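You operate a simulated robot arm through the tools that you are given. There is no shell and no other tool.

Carry out the task below with a simulated robot arm. There is one attempt and no reset: what you move stays moved.

TASK
Mix a jug of gear oil: half medium, half heavy.
Fine: medium to the 0.25 L band first, then heavy to the 0.5 L band; move the jug from tap to tap and leave it under the last. Set down upright: jug.

Only the result counts: the job must be done as asked and must still hold three seconds after the hand-in. Knocking over, shifting, dropping, spilling or breaking anything else fails it.

THE ROBOT
A 7-joint arm with a two-finger parallel gripper, fixed in place. Base frame: the origin is on the floor under the middle of its stand, x ahead of it, y to its left, z up. Units: m, degrees, N and s.
It reaches about 1.247 m from its shoulder. Its first joint turns from -132.0 to 132.0 degrees. Payload 3.91 kg.
Tool frame: the origin (TCP) lies between the finger pads and is the grasp point; the fingertips stand 0.03 m ahead of it; z points along the fingers, y is the line along which they close. Largest opening 0.11 m; finger width 0.02, thickness 0.01; the body of the gripper, 0.048 by 0.112 m, starts 0.055 m behind the TCP.
Orientation is told as [roll, pitch, yaw] about the base's x, y, z axes, in that order, counted from this pose: with the fingers straight down and closing along the base's y, the tool's x points along the base's -x, its y along +y and its z along -z.

THE INTERFACE
- The arm moves only by the tool arm_command. Its arguments are lists of equal length, an entry for each row: "dp": the shift along the tool's x, y, z in units of 40 mm (1.0 is 40 mm), a list of three; "angular": the turn, a rotation vector about the tool's x, y, z in units of 5 degrees (1.0 is 5 degrees), a list of three. In form: {"dp": [[dx, dy, dz], ...], "angular": [[rx, ry, rz], ...]}. A call has 1 to 20 rows; each row shifts and turns the commanded pose from where the row before left it, along the tool's axes as they then stand. "claw" is the gripper command, from -1 (shut) to 1 (fully open), values between in proportion, set as the call begins (left out, the last holds). A call with a number of a shift or a turn outside -1 to 1 is refused whole. Each row takes 0.2 s and may step no farther than 0.05 m and 8.6 degrees from the row before; otherwise, or with a gripper value out of range, the whole call is refused. A pose out of reach is approached as far as the arm can. The call stops where the force on the tool passes 40 N (or 10 N more than at its start, if that is more) or the arm is blocked; 0.2 s more then pass. Each finger travels about 0.108 m/s and halts on what it meets, pressing with about 43 N; the grip force reading is that of the motor and also rises with nothing between the fingers. The clock runs only during rows and for 0.2 s after the last one: add rows that do not move to give the fingers time. It gives the time, the measured TCP pose, the force on the tool (base axes), the opening and the grip force at its end, in the units of the frame above (readings bear some noise), with the torque about the TCP (base axes, N m) and any sound that the robot's microphone picked up.
- Cameras (640 x 400 px; columns grow to the right, rows downward): "scene" is fixed at [0.2193, 0.6508, 1.501]; the picture's right is [-0.46, -0.89, 0.00], its down [-0.74, 0.39, -0.54] and it looks along [0.48, -0.25, -0.84] (base axes); focal length 214 px, centre (320, 200). "wrist" rides on the gripper at [0.072, 0.017, -0.103] in the tool frame; the picture's right is [-0.23, 0.97, 0.00], its down [-0.76, -0.18, -0.62] and it looks along [-0.61, -0.14, 0.78] (tool axes); focal length 222 px, centre (320, 200). There is no depth. A picture from a camera that has moved, and an enlarged one, comes with that camera's place and axes in the base frame and with its lens.
- snapshot(camera): a new picture of that camera. The clock stands still meanwhile.
- close_up(camera, box): a new picture of the part [left, top, right, bottom] of that camera's present view, enlarged. The clock stands still meanwhile.
- sign_off(): hands the job in; it is judged then, once.

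Places have to be worked out from the pictures, the camera data and where the tool is seen. Open the gripper and draw the arm clear of the work before you hand the job in, unless the task says otherwise.

The tools are called after ">>>" by a JSON object that holds its "name" and its "arguments". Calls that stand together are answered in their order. arm_command: Moves the arm, as the interface text tells. Its arguments: {"type":"object","properties":{"dp":{"type":"array"},"angular":{"type":"array"},"claw":{"type":"number"}},"required":["dp","angular"]} The other tools are called the same way: snapshot (camera) takes a picture; close_up (camera, box) takes an enlarged picture of a part of a camera's view; sign_off () hands the job in.

At the start:

```text
time: 0.0
eef_pos: [0.3858, 0.3246, 1.2994]
orientation: [0.0, 0.0, 0.0]
ft_force: [-0.2, -0.2, 0.4]
ft_torque: [0.0, 0.0, 0.0]
gripper_width: 0.1102
grasp_force: 0.0
```

scene: 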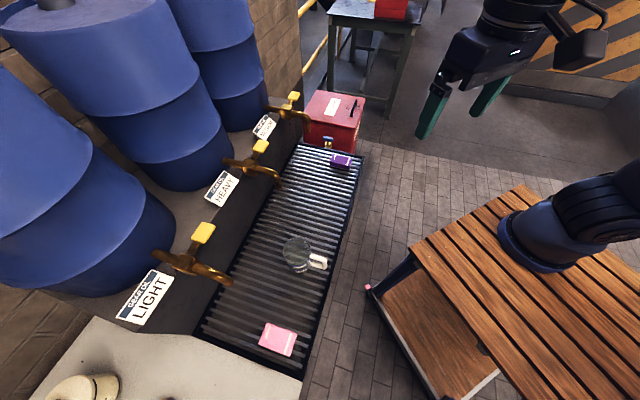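
wrist: 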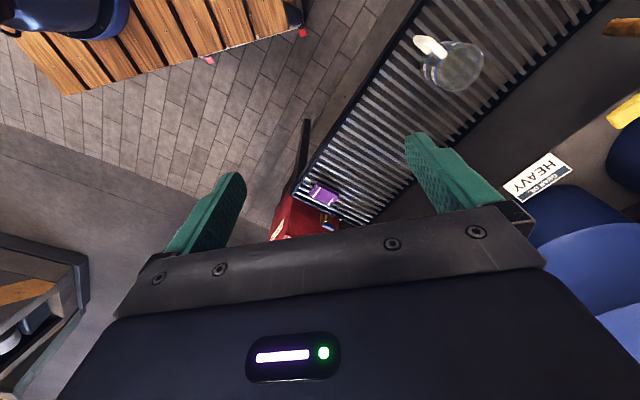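

I start by looking more closely at the taps, jug and labels before moving anything.

>>> {"name": "close_up", "arguments": {"camera": "scene", "box": [220, 60, 380, 160]}}

>>> {"name": "close_up", "arguments": {"camera": "scene", "box": [200, 130, 360, 230]}}

>>> {"name": "close_up", "arguments": {"camera": "scene", "box": [240, 210, 368, 290]}}

>>> {"name": "close_up", "arguments": {"camera": "scene", "box": [100, 200, 340, 350]}}

```text
4.00 times, centred on (300, 110) of scene
camera zoom: at [0.2193, 0.6508, 1.501], right [-0.46, -0.89, 0.0], down [-0.74, 0.39, -0.54], along [0.48, -0.25, -0.84], focal length 858 px, centre (400, 560)
```

zoom: 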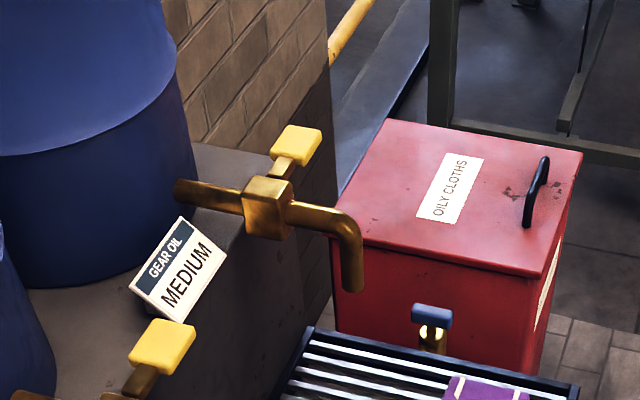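

```text
4.00 times, centred on (280, 180) of scene
camera zoom: at [0.2193, 0.6508, 1.501], right [-0.46, -0.89, 0.0], down [-0.74, 0.39, -0.54], along [0.48, -0.25, -0.84], focal length 858 px, centre (480, 280)
```

zoom: 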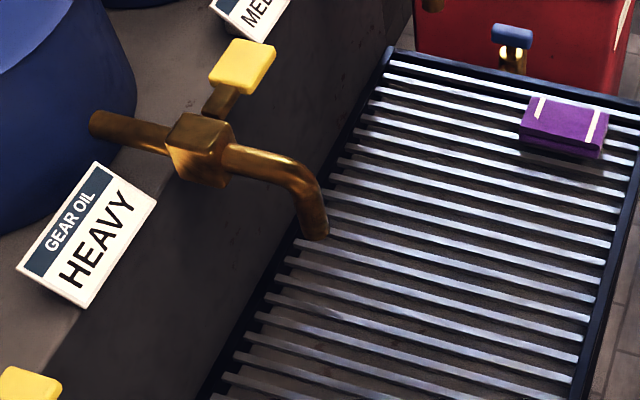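

```text
5.00 times, centred on (304, 250) of scene
camera zoom: at [0.2193, 0.6508, 1.501], right [-0.46, -0.89, 0.0], down [-0.74, 0.39, -0.54], along [0.48, -0.25, -0.84], focal length 1072 px, centre (400, -50)
```

zoom: 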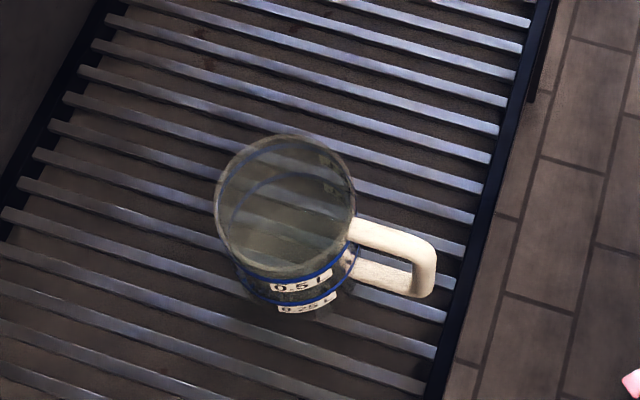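

```text
2.67 times, centred on (220, 275) of scene
camera zoom: at [0.2193, 0.6508, 1.501], right [-0.46, -0.89, 0.0], down [-0.74, 0.39, -0.54], along [0.48, -0.25, -0.84], focal length 572 px, centre (587, 0)
```

zoom: 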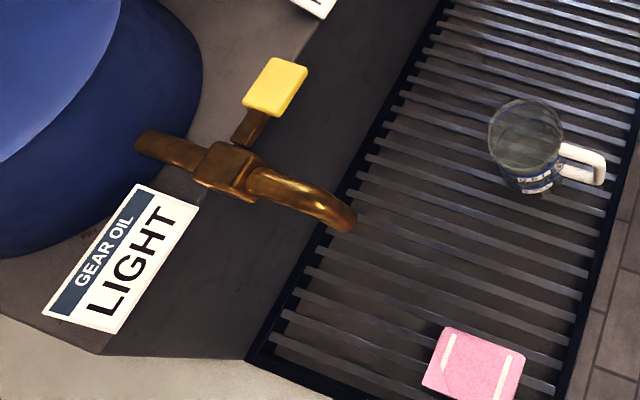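

The tray runs at about 45° to the base axes: "outward" e1=(0.707,0.707) and "along" e2=(-0.707,0.707). Its surface is at z≈0.73, the jug is near (0.45,0.61) with its handle toward the robot, and the spout tips are at e1≈0.86, z≈0.94. I'll yaw the tool 45° and tilt it outward so the wrist camera sees the taps.

>>> {"name": "arm_command", "arguments": {"dp": [[0, 0, 0], [0, 0, 0], [0, 0, 0], [0, 0, 0], [0, 0, 0], [0, 0, 0], [0, 0, 0], [0, 0, 0], [0, 0, 0], [0, 0, 0], [0, 0, 0], [0, 0, 0], [0, 0, 0], [0, 0, 0], [0, 0, 0]], "angular": [[0, 0, -1], [0, 0, -1], [0, 0, -1], [0, 0, -1], [0, 0, -1], [0, 0, -1], [0, 0, -1], [0, 0, -1], [0, 0, -1], [0, -1, 0], [0, -1, 0], [0, -1, 0], [0, -1, 0], [0, -1, 0], [0, -1, 0]], "claw": 1}}

>>> {"name": "snapshot", "arguments": {"camera": "wrist"}}

```text
time: 3.2
eef_pos: [0.3845, 0.3242, 1.2996]
orientation: [0.0, -30.1, 45.2]
ft_force: [-0.4, -0.5, 0.1]
ft_torque: [0.03, 0.04, 0.01]
gripper_width: 0.11
grasp_force: 0.0
```

```text
taken
camera wrist: at [0.2918, 0.2557, 1.3535], right [-0.55, 0.83, 0.11], down [0.37, 0.12, 0.92], along [0.75, 0.55, -0.37], focal length 222 px, centre (320, 200)
```

wrist: 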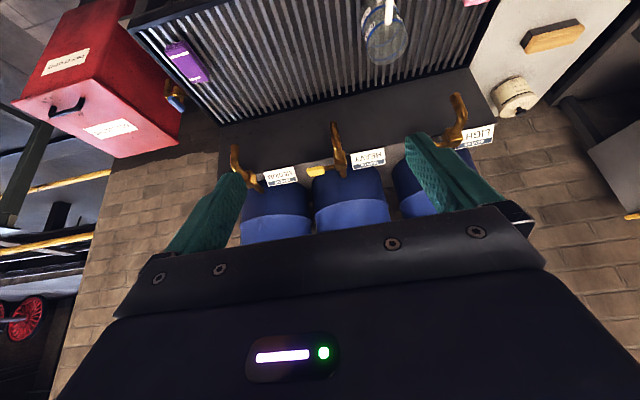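

The wrist image is upside down: the three taps are at the top, from left to right medium, heavy, light. I'll zoom in on them to work out the lever geometry.

>>> {"name": "close_up", "arguments": {"camera": "wrist", "box": [210, 90, 370, 190]}}

>>> {"name": "close_up", "arguments": {"camera": "wrist", "box": [310, 0, 470, 100]}}

>>> {"name": "close_up", "arguments": {"camera": "wrist", "box": [400, 80, 500, 160]}}

```text
4.00 times, centred on (290, 140) of wrist
camera zoom: at [0.2918, 0.2557, 1.3535], right [-0.55, 0.83, 0.11], down [0.37, 0.12, 0.92], along [0.75, 0.55, -0.37], focal length 888 px, centre (440, 440)
```

zoom: 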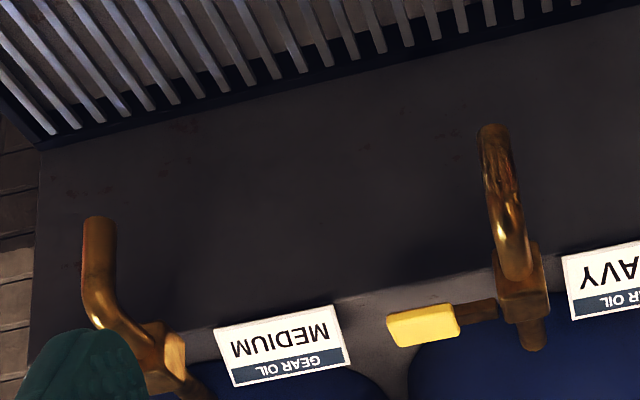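

```text
4.00 times, centred on (390, 50) of wrist
camera zoom: at [0.2918, 0.2557, 1.3535], right [-0.55, 0.83, 0.11], down [0.37, 0.12, 0.92], along [0.75, 0.55, -0.37], focal length 888 px, centre (40, 800)
```

zoom: 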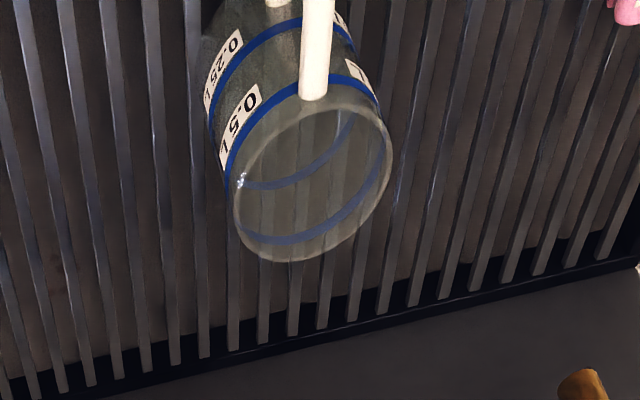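

```text
5.00 times, centred on (450, 120) of wrist
camera zoom: at [0.2918, 0.2557, 1.3535], right [-0.55, 0.83, 0.11], down [0.37, 0.12, 0.92], along [0.75, 0.55, -0.37], focal length 1111 px, centre (-330, 600)
```

zoom: 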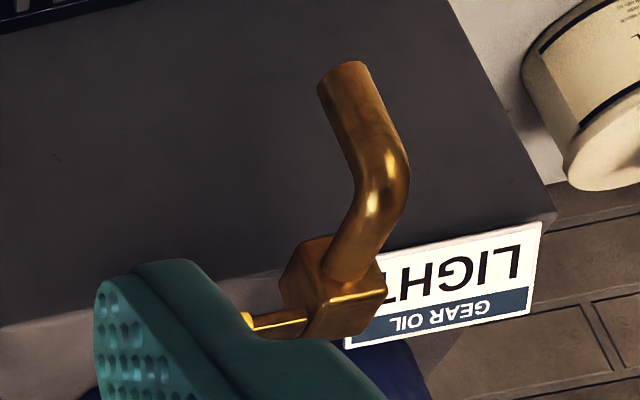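

From two views: heavy spout tip ≈(0.636,0.584,0.95), medium ≈(0.842,0.384,0.947), and each lever is a horizontal paddle about 8 cm to the −e2 side of its valve body at z≈1.04. The jug rim centre is ≈(0.450,0.611,0.873) with the handle toward the robot. I'll move to a 45° pre-grasp pose about 15 cm short of the handle to look closer.

>>> {"name": "arm_command", "arguments": {"dp": [[0, 0, 0], [0, 0, 0], [0, 0, 0], [0.568, 0.433, 0.823], [0.568, 0.433, 0.823], [0.568, 0.433, 0.823], [0.568, 0.433, 0.823], [0.568, 0.433, 0.823], [0.568, 0.433, 0.823], [0.568, 0.433, 0.823], [0.568, 0.433, 0.823], [0.568, 0.433, 0.823], [0, 0, 0]], "angular": [[0, -1, 0], [0, -1, 0], [0, -1, 0], [0, 0, 0], [0, 0, 0], [0, 0, 0], [0, 0, 0], [0, 0, 0], [0, 0, 0], [0, 0, 0], [0, 0, 0], [0, 0, 0], [0, 0, 0]]}}

>>> {"name": "snapshot", "arguments": {"camera": "wrist"}}

>>> {"name": "snapshot", "arguments": {"camera": "scene"}}

```text
time: 6.0
eef_pos: [0.3215, 0.4813, 0.9461]
orientation: [0.0, -45.0, 45.0]
ft_force: [0.7, 0.0, -0.4]
ft_torque: [0.04, 0.01, 0.02]
gripper_width: 0.1101
grasp_force: 0.1
```

```text
taken
camera wrist: at [0.2201, 0.4059, 0.969], right [-0.57, 0.8, 0.16], down [0.2, -0.06, 0.98], along [0.79, 0.59, -0.12], focal length 222 px, centre (320, 200)
```

wrist: 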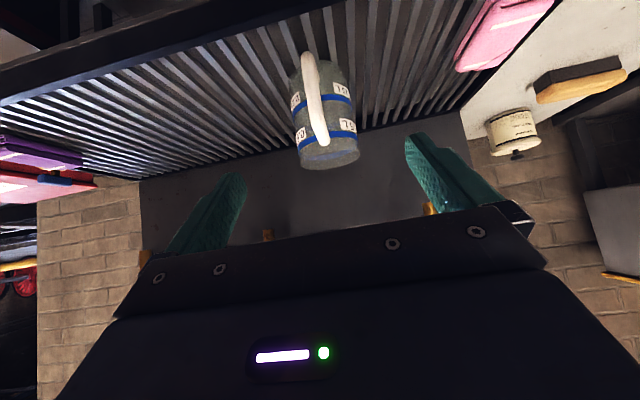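

```text
taken
```

scene: 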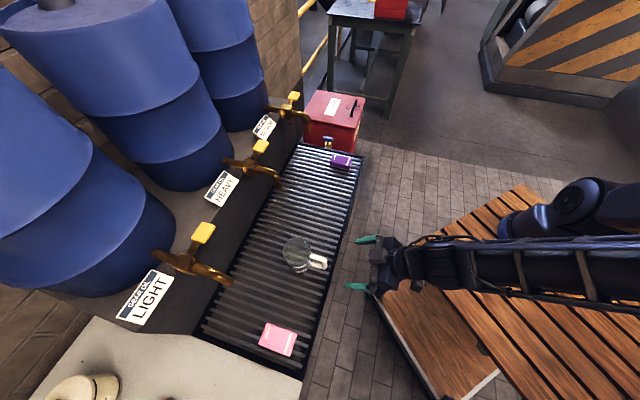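

>>> {"name": "close_up", "arguments": {"camera": "wrist", "box": [260, 30, 400, 180]}}

>>> {"name": "close_up", "arguments": {"camera": "scene", "box": [270, 220, 400, 300]}}

```text
2.67 times, centred on (330, 105) of wrist
camera zoom: at [0.2201, 0.4059, 0.969], right [-0.57, 0.8, 0.16], down [0.2, -0.06, 0.98], along [0.79, 0.59, -0.12], focal length 592 px, centre (293, 453)
```

zoom: 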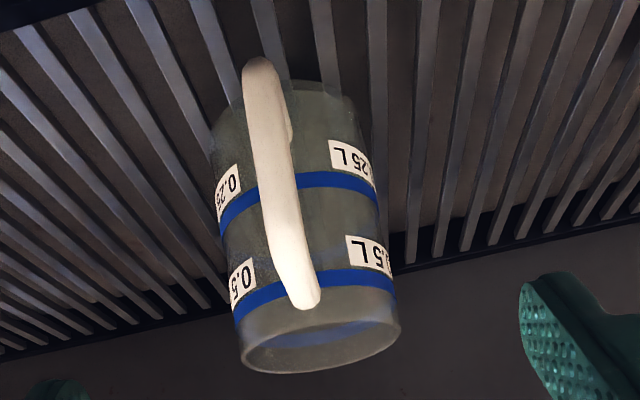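

```text
4.92 times, centred on (335, 260) of scene
camera zoom: at [0.2193, 0.6508, 1.501], right [-0.46, -0.89, 0.0], down [-0.74, 0.39, -0.54], along [0.48, -0.25, -0.84], focal length 1056 px, centre (246, -95)
```

zoom: 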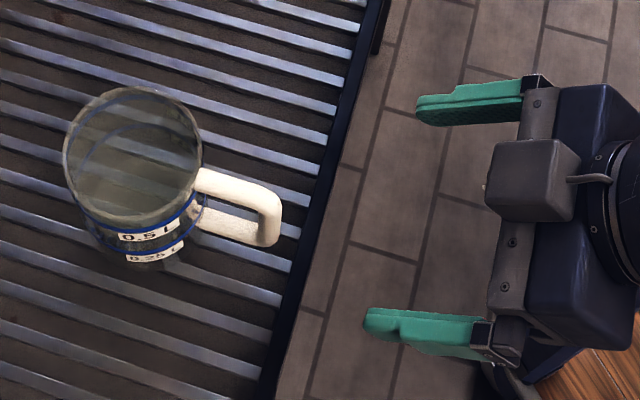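

The handle points straight back along −e1. Its outer face is at e1≈0.66, it is about 16 mm wide, and it spans z≈0.77–0.853. I'll advance about 14.5 cm along the tool axis to put the pads on the handle's upper corner, then check before closing.

>>> {"name": "arm_command", "arguments": {"dp": [[0, -0.02, 0.91], [0, 0, 0.91], [0, 0, 0.91], [0, 0, 0.6], [0, 0, 0.3], [0, 0, 0]], "angular": [[0, 0, 0], [0, 0, 0], [0, 0, 0], [0, 0, 0], [0, 0, 0], [0, 0, 0]]}}

>>> {"name": "close_up", "arguments": {"camera": "scene", "box": [260, 210, 388, 290]}}

>>> {"name": "snapshot", "arguments": {"camera": "wrist"}}

```text
time: 7.4
eef_pos: [0.3972, 0.555, 0.843]
orientation: [0.0, -45.0, 45.0]
ft_force: [0.9, 0.0, 0.0]
ft_torque: [0.04, -0.01, 0.0]
gripper_width: 0.11
grasp_force: 0.1
```

```text
5.00 times, centred on (324, 250) of scene
camera zoom: at [0.2193, 0.6508, 1.501], right [-0.46, -0.89, 0.0], down [-0.74, 0.39, -0.54], along [0.48, -0.25, -0.84], focal length 1072 px, centre (300, -50)
```

zoom: 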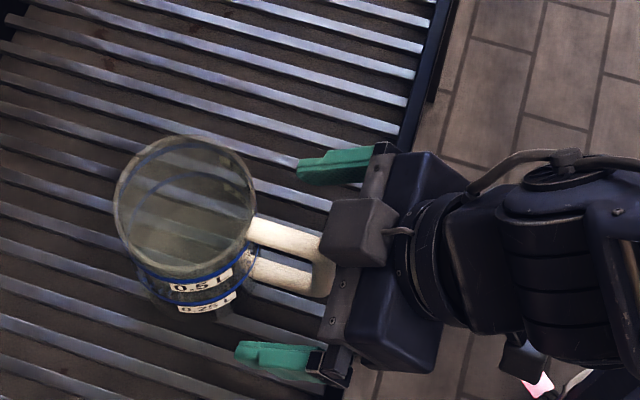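

```text
taken
camera wrist: at [0.2952, 0.4787, 0.865], right [-0.57, 0.8, 0.16], down [0.2, -0.06, 0.98], along [0.79, 0.59, -0.12], focal length 222 px, centre (320, 200)
```

wrist: 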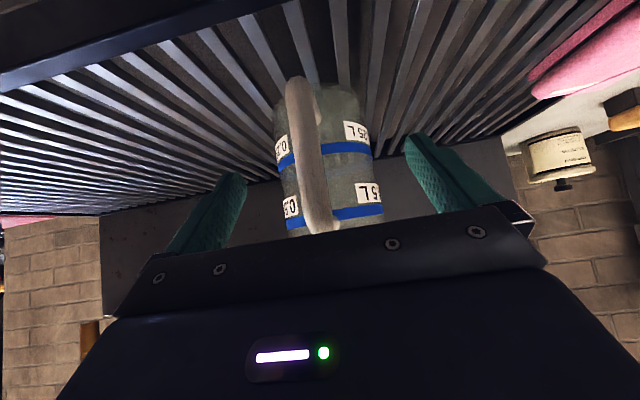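

The handle corner sits between the fingers, close to the TCP. I close the gripper on it.

>>> {"name": "arm_command", "arguments": {"dp": [[0, 0, 0], [0, 0, 0], [0, 0, 0], [0, 0, 0], [0, 0, 0]], "angular": [[0, 0, 0], [0, 0, 0], [0, 0, 0], [0, 0, 0], [0, 0, 0]], "claw": -1}}

>>> {"name": "close_up", "arguments": {"camera": "scene", "box": [260, 210, 388, 290]}}

>>> {"name": "snapshot", "arguments": {"camera": "wrist"}}

```text
time: 8.6
eef_pos: [0.3962, 0.5552, 0.8432]
orientation: [0.1, -44.9, 45.1]
ft_force: [1.1, 1.0, -0.2]
ft_torque: [0.06, 0.05, -0.01]
gripper_width: 0.0143
grasp_force: 42.9
```

```text
5.00 times, centred on (324, 250) of scene
camera zoom: at [0.2193, 0.6508, 1.501], right [-0.46, -0.89, 0.0], down [-0.74, 0.39, -0.54], along [0.48, -0.25, -0.84], focal length 1072 px, centre (300, -50)
```

zoom: 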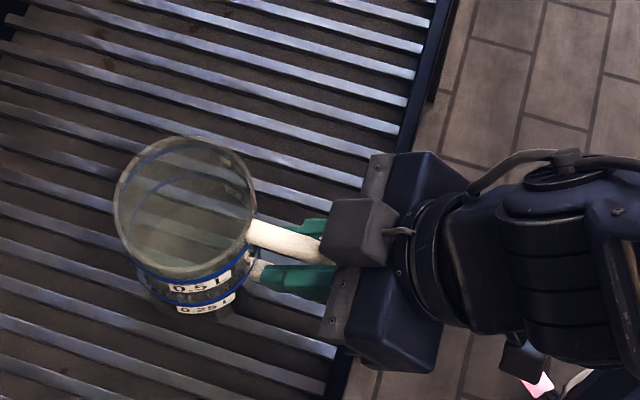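

```text
taken
camera wrist: at [0.2952, 0.4787, 0.8652], right [-0.57, 0.8, 0.16], down [0.19, -0.06, 0.98], along [0.79, 0.59, -0.12], focal length 222 px, centre (320, 200)
```

wrist: 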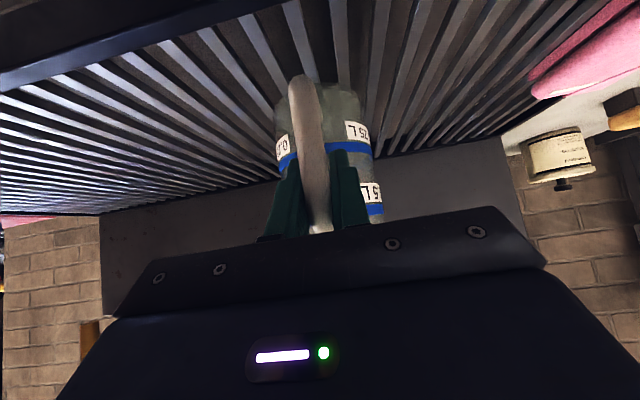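

The grip is firm on a 14 mm handle at 43 N. I lift a small amount (about 1.5 cm) straight up and check for droop.

>>> {"name": "arm_command", "arguments": {"dp": [[-0.09, 0, -0.09], [-0.09, 0, -0.09], [-0.09, 0, -0.09], [0, 0, 0]], "angular": [[0, 0, 0], [0, 0, 0], [0, 0, 0], [0, 0, 0]]}}

>>> {"name": "close_up", "arguments": {"camera": "scene", "box": [260, 210, 388, 290]}}

>>> {"name": "snapshot", "arguments": {"camera": "wrist"}}

```text
time: 9.6
eef_pos: [0.396, 0.552, 0.8581]
orientation: [-0.1, -45.0, 45.0]
ft_force: [0.3, 0.3, -2.0]
ft_torque: [-0.1, 0.09, 0.0]
gripper_width: 0.0147
grasp_force: 42.5
```

```text
5.00 times, centred on (324, 250) of scene
camera zoom: at [0.2193, 0.6508, 1.501], right [-0.46, -0.89, 0.0], down [-0.74, 0.39, -0.54], along [0.48, -0.25, -0.84], focal length 1072 px, centre (300, -50)
```

zoom: 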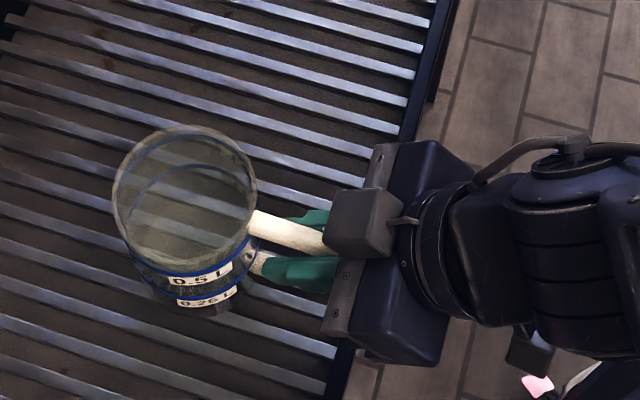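

```text
taken
camera wrist: at [0.2948, 0.4773, 0.8803], right [-0.58, 0.8, 0.16], down [0.2, -0.06, 0.98], along [0.79, 0.59, -0.12], focal length 222 px, centre (320, 200)
```

wrist: 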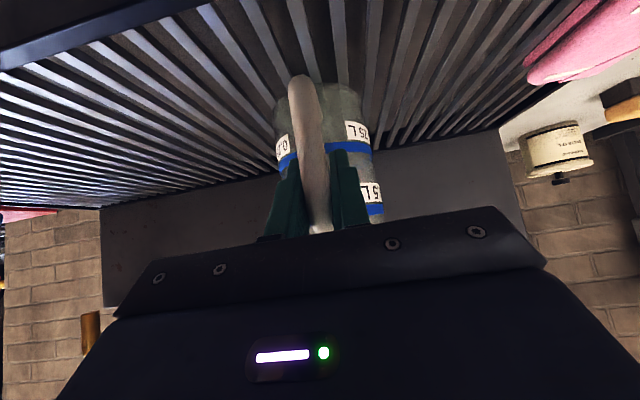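

The jug weighs about 0.2 kg, hangs level and holds well. I carry it along the tray in front of the heavy spout, then diagonally outward beneath the medium spout, passing in front of and beside the purple cloth.

>>> {"name": "arm_command", "arguments": {"dp": [[-0.09, -0.4, -0.09], [0, -0.9, 0], [0, -0.95, 0], [0, -0.95, 0], [0, -0.95, 0], [0, -0.95, 0], [0, -0.95, 0], [0, -0.95, 0], [0, -0.75, 0], [-0.412, -0.63, 0.412], [-0.412, -0.63, 0.412], [-0.412, -0.63, 0.412], [-0.412, -0.63, 0.412], [-0.412, -0.63, 0.412], [0, 0, 0], [0, 0, 0]], "angular": [[0, 0, 0], [0, 0, 0], [0, 0, 0], [0, 0, 0], [0, 0, 0], [0, 0, 0], [0, 0, 0], [0, 0, 0], [0, 0, 0], [0, 0, 0], [0, 0, 0], [0, 0, 0], [0, 0, 0], [0, 0, 0], [0, 0, 0], [0, 0, 0]]}}

>>> {"name": "snapshot", "arguments": {"camera": "scene"}}

>>> {"name": "snapshot", "arguments": {"camera": "wrist"}}

>>> {"name": "close_up", "arguments": {"camera": "scene", "box": [260, 90, 388, 170]}}

```text
time: 13.0
eef_pos: [0.784, 0.3255, 0.8609]
orientation: [-0.1, -44.9, 45.0]
ft_force: [0.1, 0.7, -2.4]
ft_torque: [-0.07, 0.08, 0.03]
gripper_width: 0.0141
grasp_force: 43.4
```

```text
taken
```

scene: 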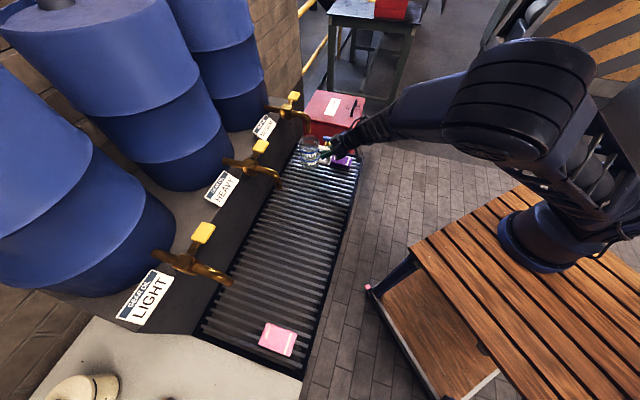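

```text
taken
camera wrist: at [0.683, 0.2484, 0.8837], right [-0.57, 0.8, 0.16], down [0.19, -0.06, 0.98], along [0.79, 0.59, -0.12], focal length 222 px, centre (320, 200)
```

wrist: 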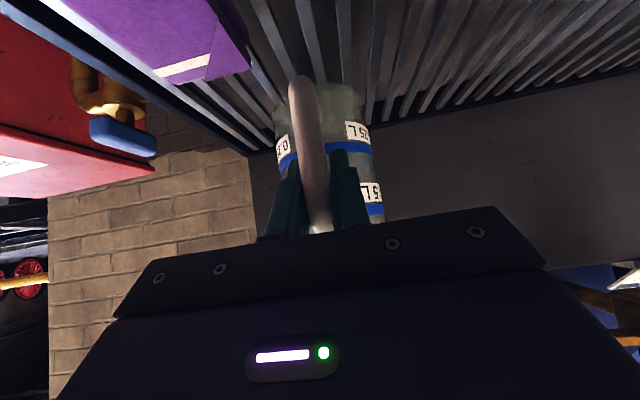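

```text
5.00 times, centred on (324, 130) of scene
camera zoom: at [0.2193, 0.6508, 1.501], right [-0.46, -0.89, 0.0], down [-0.74, 0.39, -0.54], along [0.48, -0.25, -0.84], focal length 1072 px, centre (300, 550)
```

zoom: 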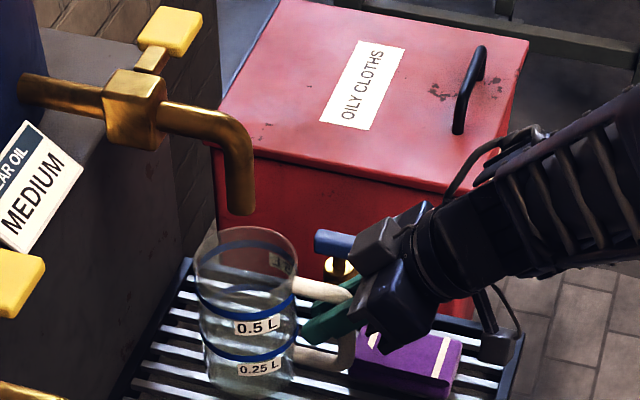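

Per the picture the jug rim centre is ≈(0.839,0.379), directly below the medium spout at ≈(0.837,0.383), and clear of the cloth. I lower it about 2 cm onto the slats.

>>> {"name": "arm_command", "arguments": {"dp": [[0.08, 0, 0.08], [0.08, 0, 0.08], [0.08, 0, 0.08], [0.06, 0, 0.06], [0.04, 0, 0.04], [0.02, 0, 0.02], [0, 0, 0]], "angular": [[0, 0, 0], [0, 0, 0], [0, 0, 0], [0, 0, 0], [0, 0, 0], [0, 0, 0], [0, 0, 0]]}}

>>> {"name": "close_up", "arguments": {"camera": "scene", "box": [260, 90, 388, 170]}}

```text
time: 14.6
eef_pos: [0.7857, 0.3263, 0.8423]
orientation: [-0.1, -45.0, 45.1]
ft_force: [0.8, 0.2, -0.6]
ft_torque: [-0.02, 0.06, -0.02]
gripper_width: 0.0148
grasp_force: 43.2
```

```text
5.00 times, centred on (324, 130) of scene
camera zoom: at [0.2193, 0.6508, 1.501], right [-0.46, -0.89, 0.0], down [-0.74, 0.39, -0.54], along [0.48, -0.25, -0.84], focal length 1072 px, centre (300, 550)
```

zoom: 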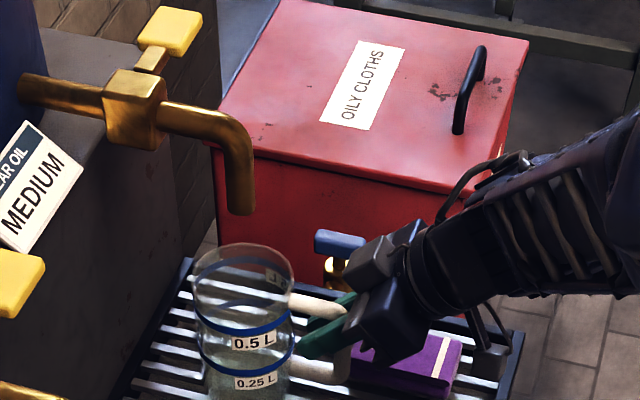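

Force on the tool dropped to near zero, so the jug is resting on the slats. I set it down the last millimetre, open the fingers partway, and back off along the tool axis.

>>> {"name": "arm_command", "arguments": {"dp": [[0.015, 0, 0.015], [0, 0, 0], [0, 0, 0]], "angular": [[0, 0, 0], [0, 0, 0], [0, 0, 0]]}}

>>> {"name": "arm_command", "arguments": {"dp": [[0, 0, 0], [0, 0, 0], [0, 0, 0]], "angular": [[0, 0, 0], [0, 0, 0], [0, 0, 0]], "claw": 0}}

>>> {"name": "close_up", "arguments": {"camera": "scene", "box": [260, 90, 388, 170]}}

>>> {"name": "snapshot", "arguments": {"camera": "wrist"}}

```text
time: 15.4
eef_pos: [0.786, 0.326, 0.8431]
orientation: [0.0, -45.1, 44.9]
ft_force: [2.7, 2.4, 8.5]
ft_torque: [0.55, -0.39, -0.09]
gripper_width: 0.0147
grasp_force: 42.9
```

```text
time: 16.2
eef_pos: [0.7864, 0.3272, 0.8417]
orientation: [0.0, -45.0, 44.9]
ft_force: [-0.6, -0.3, 0.8]
ft_torque: [-0.04, 0.0, 0.01]
gripper_width: 0.055
grasp_force: 0.0
```

```text
5.00 times, centred on (324, 130) of scene
camera zoom: at [0.2193, 0.6508, 1.501], right [-0.46, -0.89, 0.0], down [-0.74, 0.39, -0.54], along [0.48, -0.25, -0.84], focal length 1072 px, centre (300, 550)
```

zoom: 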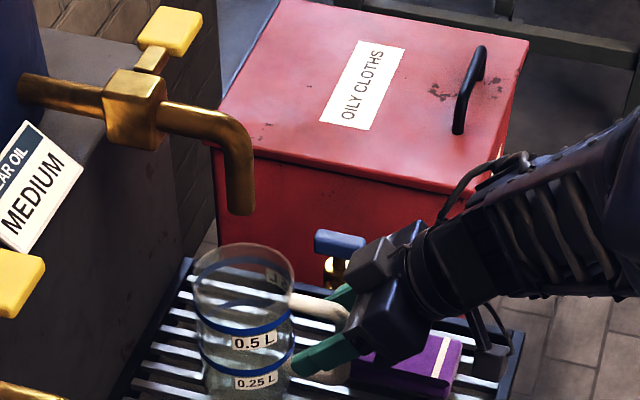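

```text
taken
camera wrist: at [0.6848, 0.2505, 0.8644], right [-0.57, 0.8, 0.16], down [0.19, -0.06, 0.98], along [0.79, 0.59, -0.12], focal length 222 px, centre (320, 200)
```

wrist: 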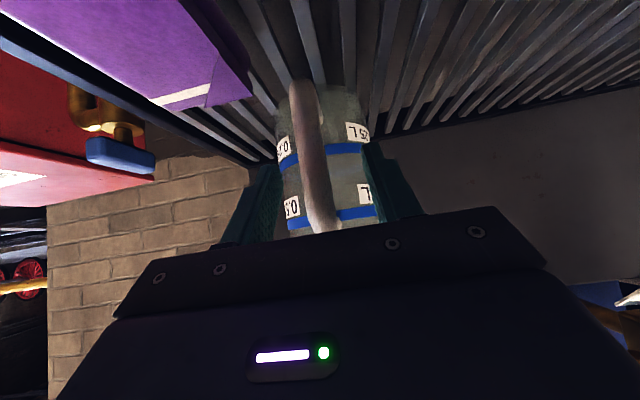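

The jug stands free with the handle between the opened fingers. I retract along the tool axis and then rise to get a wrist view of the medium tap's lever.

>>> {"name": "arm_command", "arguments": {"dp": [[0, 0, -0.5], [0, 0, -0.9], [0, 0, -0.9], [0, 0, -0.9], [0, 0, -0.6], [-0.6, 0, -0.6], [-0.7, 0, -0.7], [-0.7, 0, -0.7], [-0.7, 0, -0.7], [-0.7, 0, -0.7], [0, 0, 0]], "angular": [[0, 0, 0], [0, 0, 0], [0, 0, 0], [0, 0, 0], [0, 0, 0], [0, 0, 0], [0, 0, 0], [0, 0, 0], [0, 0, 0], [0, 0, 0], [0, 0, 0]]}}

>>> {"name": "snapshot", "arguments": {"camera": "wrist"}}

>>> {"name": "snapshot", "arguments": {"camera": "scene"}}

```text
time: 18.6
eef_pos: [0.7093, 0.251, 1.14]
orientation: [0.0, -44.9, 45.0]
ft_force: [0.2, 0.5, 0.9]
ft_torque: [-0.01, -0.02, 0.01]
gripper_width: 0.0552
grasp_force: 0.1
```

```text
taken
camera wrist: at [0.6084, 0.1743, 1.1634], right [-0.57, 0.8, 0.16], down [0.2, -0.06, 0.98], along [0.79, 0.59, -0.12], focal length 222 px, centre (320, 200)
```

wrist: 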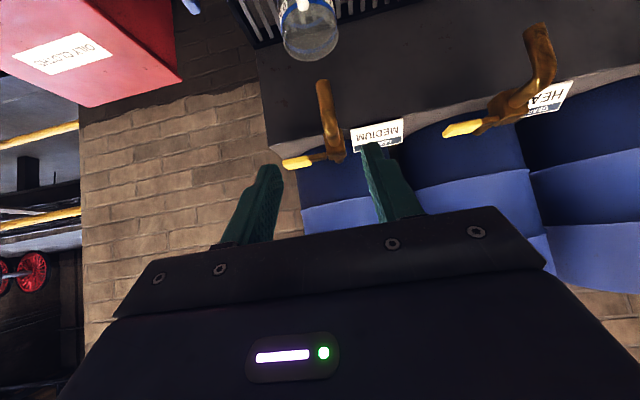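

```text
taken
```

scene: 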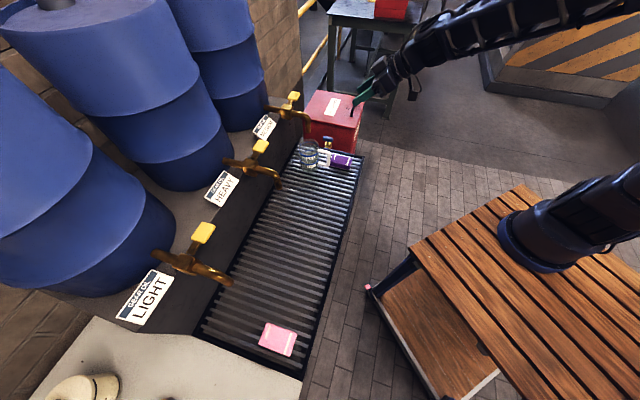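

>>> {"name": "close_up", "arguments": {"camera": "wrist", "box": [270, 70, 370, 180]}}

>>> {"name": "close_up", "arguments": {"camera": "wrist", "box": [430, 20, 570, 150]}}

>>> {"name": "close_up", "arguments": {"camera": "scene", "box": [255, 80, 345, 180]}}

```text
3.64 times, centred on (320, 125) of wrist
camera zoom: at [0.6084, 0.1743, 1.1634], right [-0.57, 0.8, 0.16], down [0.2, -0.06, 0.98], along [0.79, 0.59, -0.12], focal length 808 px, centre (320, 473)
```

zoom: 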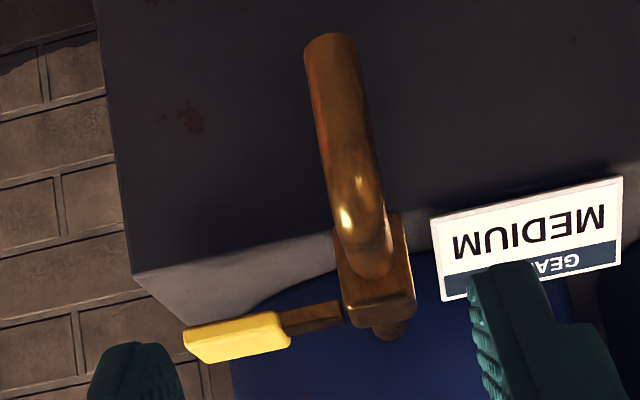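

```text
3.08 times, centred on (500, 85) of wrist
camera zoom: at [0.6084, 0.1743, 1.1634], right [-0.57, 0.8, 0.16], down [0.2, -0.06, 0.98], along [0.79, 0.59, -0.12], focal length 684 px, centre (-234, 554)
```

zoom: 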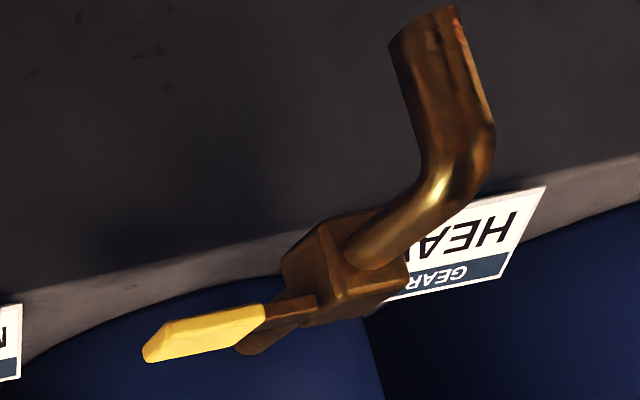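

```text
4.00 times, centred on (300, 130) of scene
camera zoom: at [0.2193, 0.6508, 1.501], right [-0.46, -0.89, 0.0], down [-0.74, 0.39, -0.54], along [0.48, -0.25, -0.84], focal length 858 px, centre (400, 480)
```

zoom: 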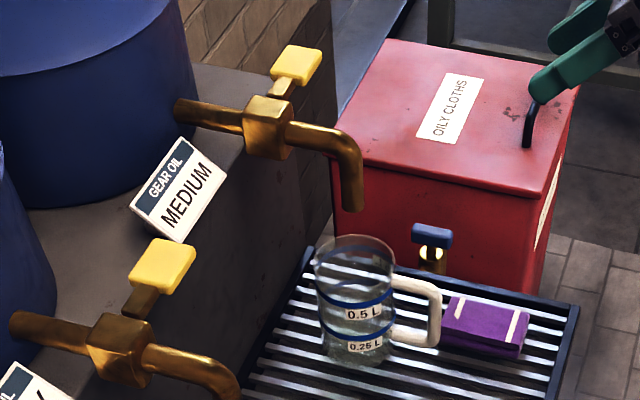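

The jug stands directly under the medium spout. The lever is a flat horizontal paddle sticking out on the −e2 side, with its pad at ≈(0.937,0.386,1.041), so it looks like a press-down type. I'll close the fingers, reduce the tilt to 30°, and hover above the pad to verify alignment.

>>> {"name": "arm_command", "arguments": {"dp": [[0, 0, 0], [0, 0, 0], [0, 0, 0], [-0.784, -0.254, 0.37], [-0.784, -0.254, 0.37], [-0.784, -0.254, 0.37], [-0.784, -0.254, 0.37], [-0.784, -0.254, 0.37], [-0.784, -0.254, 0.37], [-0.784, -0.254, 0.37], [0, 0, 0], [0, 0, 0]], "angular": [[0, 1, 0], [0, 1, 0], [0, 1, 0], [0, 0, 0], [0, 0, 0], [0, 0, 0], [0, 0, 0], [0, 0, 0], [0, 0, 0], [0, 0, 0], [0, 0, 0], [0, 0, 0]], "claw": -1}}

>>> {"name": "snapshot", "arguments": {"camera": "wrist"}}

>>> {"name": "snapshot", "arguments": {"camera": "scene"}}

>>> {"name": "close_up", "arguments": {"camera": "scene", "box": [255, 50, 355, 150]}}

```text
time: 21.2
eef_pos: [0.9311, 0.3708, 1.1643]
orientation: [-0.1, -30.0, 45.0]
ft_force: [0.3, -0.5, -0.4]
ft_torque: [0.0, -0.01, 0.0]
gripper_width: 0.0
grasp_force: 37.7
```

```text
taken
camera wrist: at [0.8374, 0.3023, 1.2176], right [-0.55, 0.83, 0.11], down [0.37, 0.12, 0.92], along [0.75, 0.55, -0.37], focal length 222 px, centre (320, 200)
```

wrist: 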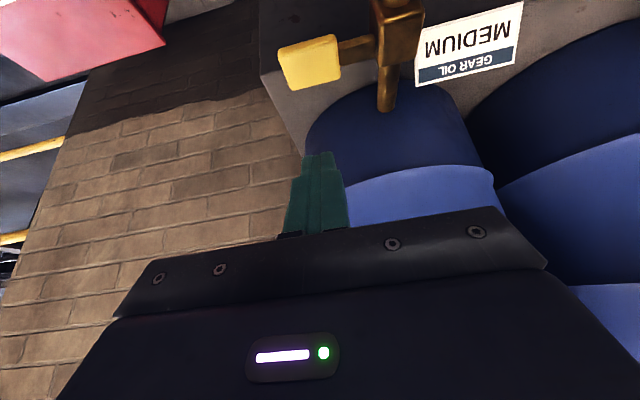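

```text
taken
```

scene: 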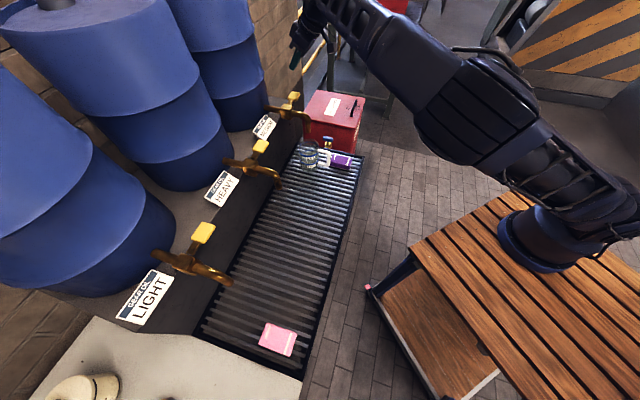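

```text
4.00 times, centred on (305, 100) of scene
camera zoom: at [0.2193, 0.6508, 1.501], right [-0.46, -0.89, 0.0], down [-0.74, 0.39, -0.54], along [0.48, -0.25, -0.84], focal length 858 px, centre (380, 600)
```

zoom: 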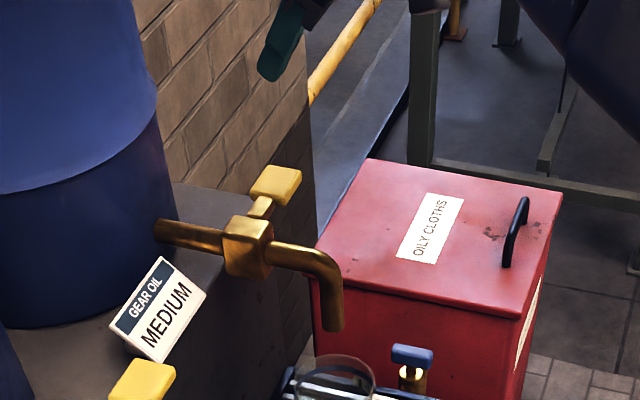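

The pad spans e1≈0.914–0.954, e2≈−0.368…−0.412, with its top near z≈1.049. The closed fingertips at e1≈0.936, e2≈−0.396 are above it. I descend about 7 cm to hover just over the pad.

>>> {"name": "arm_command", "arguments": {"dp": [[0.3, 0, 0.52], [0.3, 0, 0.52], [0.275, 0, 0.476], [0, 0, 0]], "angular": [[0, 0, 0], [0, 0, 0], [0, 0, 0], [0, 0, 0]]}}

>>> {"name": "snapshot", "arguments": {"camera": "wrist"}}

>>> {"name": "close_up", "arguments": {"camera": "scene", "box": [255, 70, 355, 180]}}

```text
time: 22.2
eef_pos: [0.932, 0.3694, 1.0928]
orientation: [0.0, -29.9, 44.9]
ft_force: [0.2, 0.1, -0.3]
ft_torque: [0.02, 0.01, -0.01]
gripper_width: 0.0003
grasp_force: 37.8
```

```text
taken
camera wrist: at [0.8382, 0.301, 1.1463], right [-0.55, 0.83, 0.11], down [0.37, 0.12, 0.92], along [0.75, 0.55, -0.37], focal length 222 px, centre (320, 200)
```

wrist: 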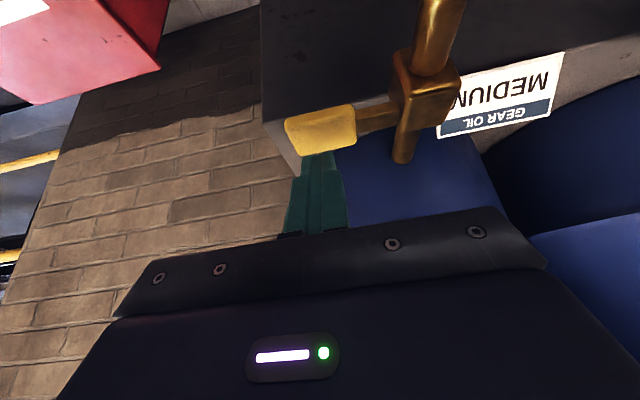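

```text
3.64 times, centred on (305, 125) of scene
camera zoom: at [0.2193, 0.6508, 1.501], right [-0.46, -0.89, 0.0], down [-0.74, 0.39, -0.54], along [0.48, -0.25, -0.84], focal length 780 px, centre (374, 473)
```

zoom: 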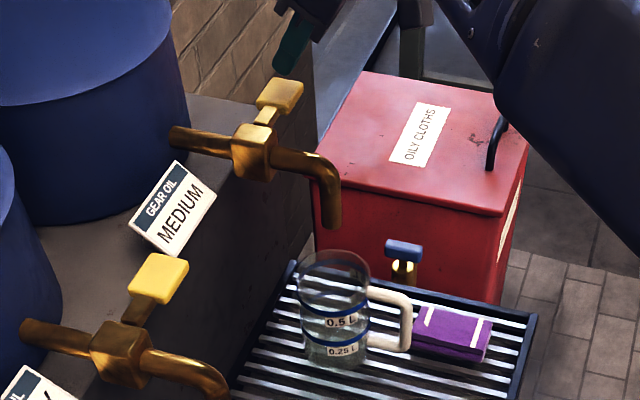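

The fingertips hover about 1–1.5 cm over the pad. I press down in small 5 mm steps, watching force and flow.

>>> {"name": "arm_command", "arguments": {"dp": [[0.0625, 0, 0.108], [0.0625, 0, 0.108], [0.0625, 0, 0.108], [0.0625, 0, 0.108]], "angular": [[0, 0, 0], [0, 0, 0], [0, 0, 0], [0, 0, 0]]}}

>>> {"name": "snapshot", "arguments": {"camera": "wrist"}}

>>> {"name": "close_up", "arguments": {"camera": "scene", "box": [255, 70, 355, 180]}}

```text
time: 23.2
eef_pos: [0.9324, 0.3714, 1.0727]
orientation: [0.1, -30.0, 45.0]
ft_force: [2.2, -3.5, 4.3]
ft_torque: [-0.08, -0.07, -0.01]
gripper_width: 0.0003
grasp_force: 37.8
```

```text
taken
camera wrist: at [0.8377, 0.303, 1.1261], right [-0.55, 0.83, 0.11], down [0.37, 0.12, 0.92], along [0.75, 0.55, -0.37], focal length 222 px, centre (320, 200)
```

wrist: 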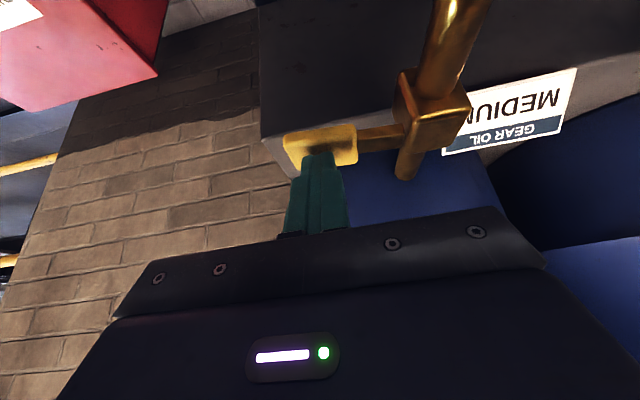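

```text
3.64 times, centred on (305, 125) of scene
camera zoom: at [0.2193, 0.6508, 1.501], right [-0.46, -0.89, 0.0], down [-0.74, 0.39, -0.54], along [0.48, -0.25, -0.84], focal length 780 px, centre (374, 473)
```

zoom: 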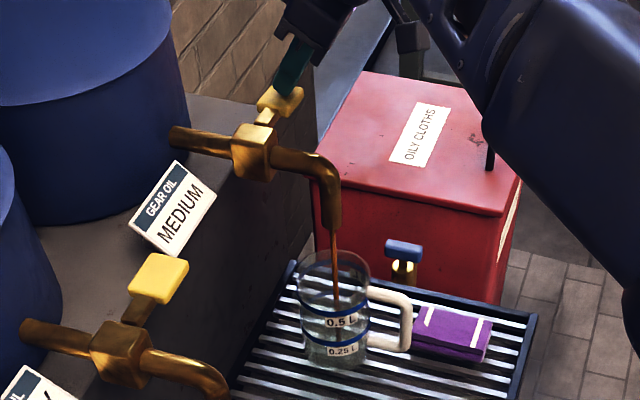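

Pressing down opens the tap (about 4 N) and a stream falls into the jug. I hold there for about a second to gauge the flow rate.

>>> {"name": "arm_command", "arguments": {"dp": [[0, 0, 0], [0, 0, 0], [0, 0, 0], [0, 0, 0]], "angular": [[0, 0, 0], [0, 0, 0], [0, 0, 0], [0, 0, 0]]}}

>>> {"name": "close_up", "arguments": {"camera": "scene", "box": [285, 120, 349, 180]}}

```text
time: 24.2
eef_pos: [0.9317, 0.3735, 1.0729]
orientation: [0.0, -30.0, 45.0]
ft_force: [1.3, -1.6, 4.9]
ft_torque: [0.0, -0.06, -0.03]
gripper_width: 0.0
grasp_force: 38.2
```

```text
6.67 times, centred on (317, 150) of scene
camera zoom: at [0.2193, 0.6508, 1.501], right [-0.46, -0.89, 0.0], down [-0.74, 0.39, -0.54], along [0.48, -0.25, -0.84], focal length 1430 px, centre (340, 533)
```

zoom: 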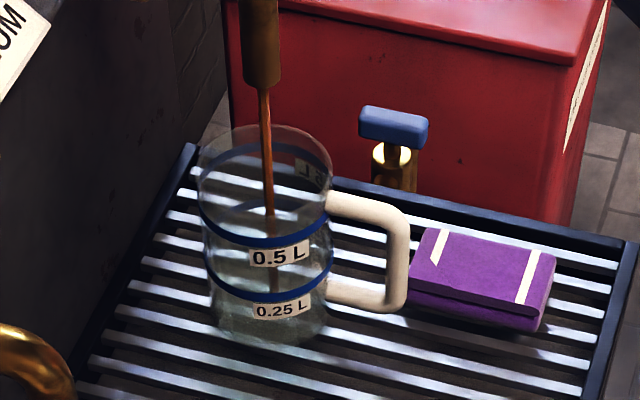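

The flow is slow and no level is visible yet. I hold another ~2 s.

>>> {"name": "arm_command", "arguments": {"dp": [[0, 0, 0], [0, 0, 0], [0, 0, 0], [0, 0, 0], [0, 0, 0], [0, 0, 0], [0, 0, 0], [0, 0, 0], [0, 0, 0], [0, 0, 0]], "angular": [[0, 0, 0], [0, 0, 0], [0, 0, 0], [0, 0, 0], [0, 0, 0], [0, 0, 0], [0, 0, 0], [0, 0, 0], [0, 0, 0], [0, 0, 0]]}}

>>> {"name": "close_up", "arguments": {"camera": "scene", "box": [285, 120, 349, 180]}}

>>> {"name": "snapshot", "arguments": {"camera": "wrist"}}

```text
time: 26.4
eef_pos: [0.9319, 0.372, 1.0723]
orientation: [-0.1, -30.0, 45.0]
ft_force: [-0.3, 0.7, 3.3]
ft_torque: [0.03, 0.02, -0.03]
gripper_width: 0.0001
grasp_force: 36.9
```

```text
6.67 times, centred on (317, 150) of scene
camera zoom: at [0.2193, 0.6508, 1.501], right [-0.46, -0.89, 0.0], down [-0.74, 0.39, -0.54], along [0.48, -0.25, -0.84], focal length 1430 px, centre (340, 533)
```

zoom: 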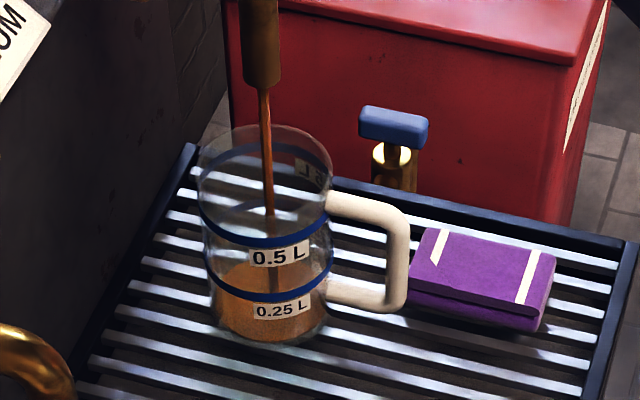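

```text
taken
camera wrist: at [0.8375, 0.3033, 1.1259], right [-0.55, 0.83, 0.11], down [0.37, 0.12, 0.92], along [0.75, 0.55, -0.37], focal length 222 px, centre (320, 200)
```

wrist: 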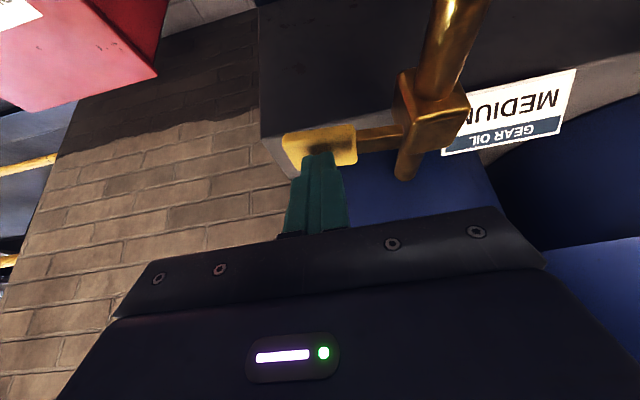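

Oil is now visible in the jug; I zoom in to judge the level against the 0.25 L band.

>>> {"name": "close_up", "arguments": {"camera": "scene", "box": [300, 135, 332, 160]}}

>>> {"name": "close_up", "arguments": {"camera": "scene", "box": [300, 150, 324, 174]}}

```text
16.00 times, centred on (316, 148) of scene
camera zoom: at [0.2193, 0.6508, 1.501], right [-0.46, -0.89, 0.0], down [-0.74, 0.39, -0.54], along [0.48, -0.25, -0.84], focal length 3432 px, centre (384, 1040)
```

zoom: 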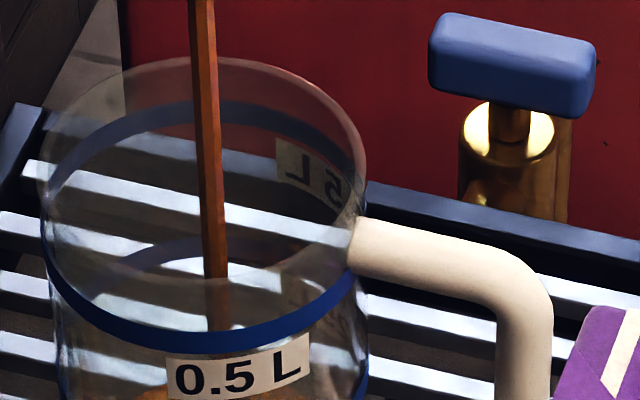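

```text
16.00 times, centred on (312, 162) of scene
camera zoom: at [0.2193, 0.6508, 1.501], right [-0.46, -0.89, 0.0], down [-0.74, 0.39, -0.54], along [0.48, -0.25, -0.84], focal length 3432 px, centre (448, 808)
```

zoom: 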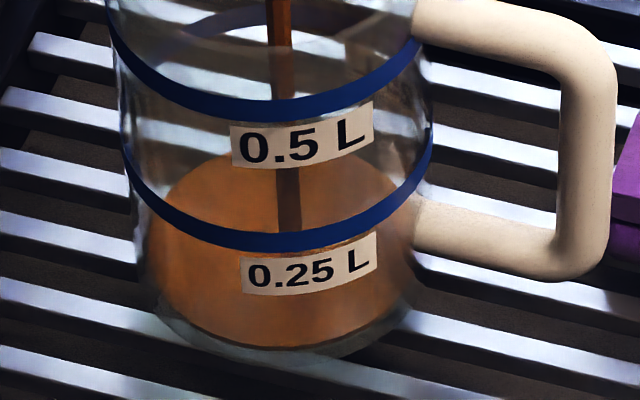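

The oil disc's back edge is at row ≈155 in this zoom, so only a thin layer so far; the 0.25 L band's back arc is near row 18–30. I hold for about 2 s more to measure the rate.

>>> {"name": "arm_command", "arguments": {"dp": [[0, 0, 0], [0, 0, 0], [0, 0, 0], [0, 0, 0], [0, 0, 0], [0, 0, 0], [0, 0, 0], [0, 0, 0], [0, 0, 0]], "angular": [[0, 0, 0], [0, 0, 0], [0, 0, 0], [0, 0, 0], [0, 0, 0], [0, 0, 0], [0, 0, 0], [0, 0, 0], [0, 0, 0]]}}

>>> {"name": "close_up", "arguments": {"camera": "scene", "box": [300, 150, 324, 174]}}

>>> {"name": "close_up", "arguments": {"camera": "scene", "box": [255, 70, 355, 180]}}

```text
time: 28.4
eef_pos: [0.931, 0.3733, 1.0715]
orientation: [0.0, -30.0, 45.1]
ft_force: [-0.4, 0.6, 4.2]
ft_torque: [0.05, 0.01, 0.04]
gripper_width: 0.0
grasp_force: 37.8
```

```text
16.00 times, centred on (312, 162) of scene
camera zoom: at [0.2193, 0.6508, 1.501], right [-0.46, -0.89, 0.0], down [-0.74, 0.39, -0.54], along [0.48, -0.25, -0.84], focal length 3432 px, centre (448, 808)
```

zoom: 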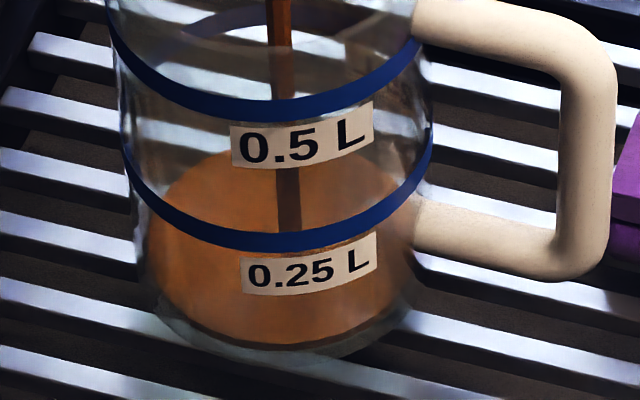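

```text
3.64 times, centred on (305, 125) of scene
camera zoom: at [0.2193, 0.6508, 1.501], right [-0.46, -0.89, 0.0], down [-0.74, 0.39, -0.54], along [0.48, -0.25, -0.84], focal length 780 px, centre (374, 473)
```

zoom: 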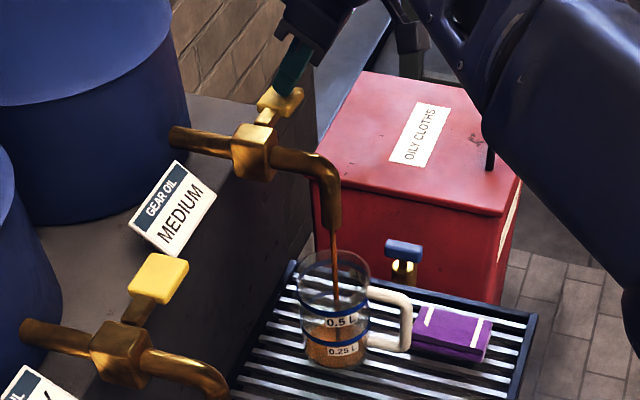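

The level rises very slowly at this opening. I press about 8 mm further to increase the flow and check after about 1 s.

>>> {"name": "arm_command", "arguments": {"dp": [[0.05, 0, 0.0866], [0.05, 0, 0.0866], [0, 0, 0], [0, 0, 0], [0, 0, 0]], "angular": [[0, 0, 0], [0, 0, 0], [0, 0, 0], [0, 0, 0], [0, 0, 0]]}}

>>> {"name": "close_up", "arguments": {"camera": "scene", "box": [300, 150, 324, 174]}}

>>> {"name": "close_up", "arguments": {"camera": "scene", "box": [255, 70, 355, 180]}}

```text
time: 29.6
eef_pos: [0.9316, 0.3704, 1.0641]
orientation: [0.0, -30.0, 44.9]
ft_force: [0.2, -1.0, 4.5]
ft_torque: [0.06, -0.03, -0.02]
gripper_width: 0.0001
grasp_force: 38.1
```

```text
16.00 times, centred on (312, 162) of scene
camera zoom: at [0.2193, 0.6508, 1.501], right [-0.46, -0.89, 0.0], down [-0.74, 0.39, -0.54], along [0.48, -0.25, -0.84], focal length 3432 px, centre (448, 808)
```

zoom: 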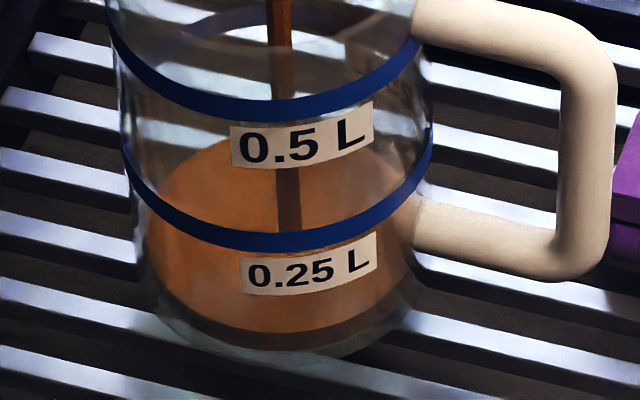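

```text
3.64 times, centred on (305, 125) of scene
camera zoom: at [0.2193, 0.6508, 1.501], right [-0.46, -0.89, 0.0], down [-0.74, 0.39, -0.54], along [0.48, -0.25, -0.84], focal length 780 px, centre (374, 473)
```

zoom: 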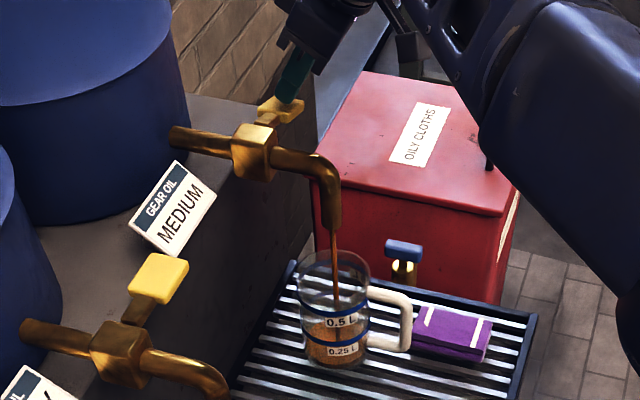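

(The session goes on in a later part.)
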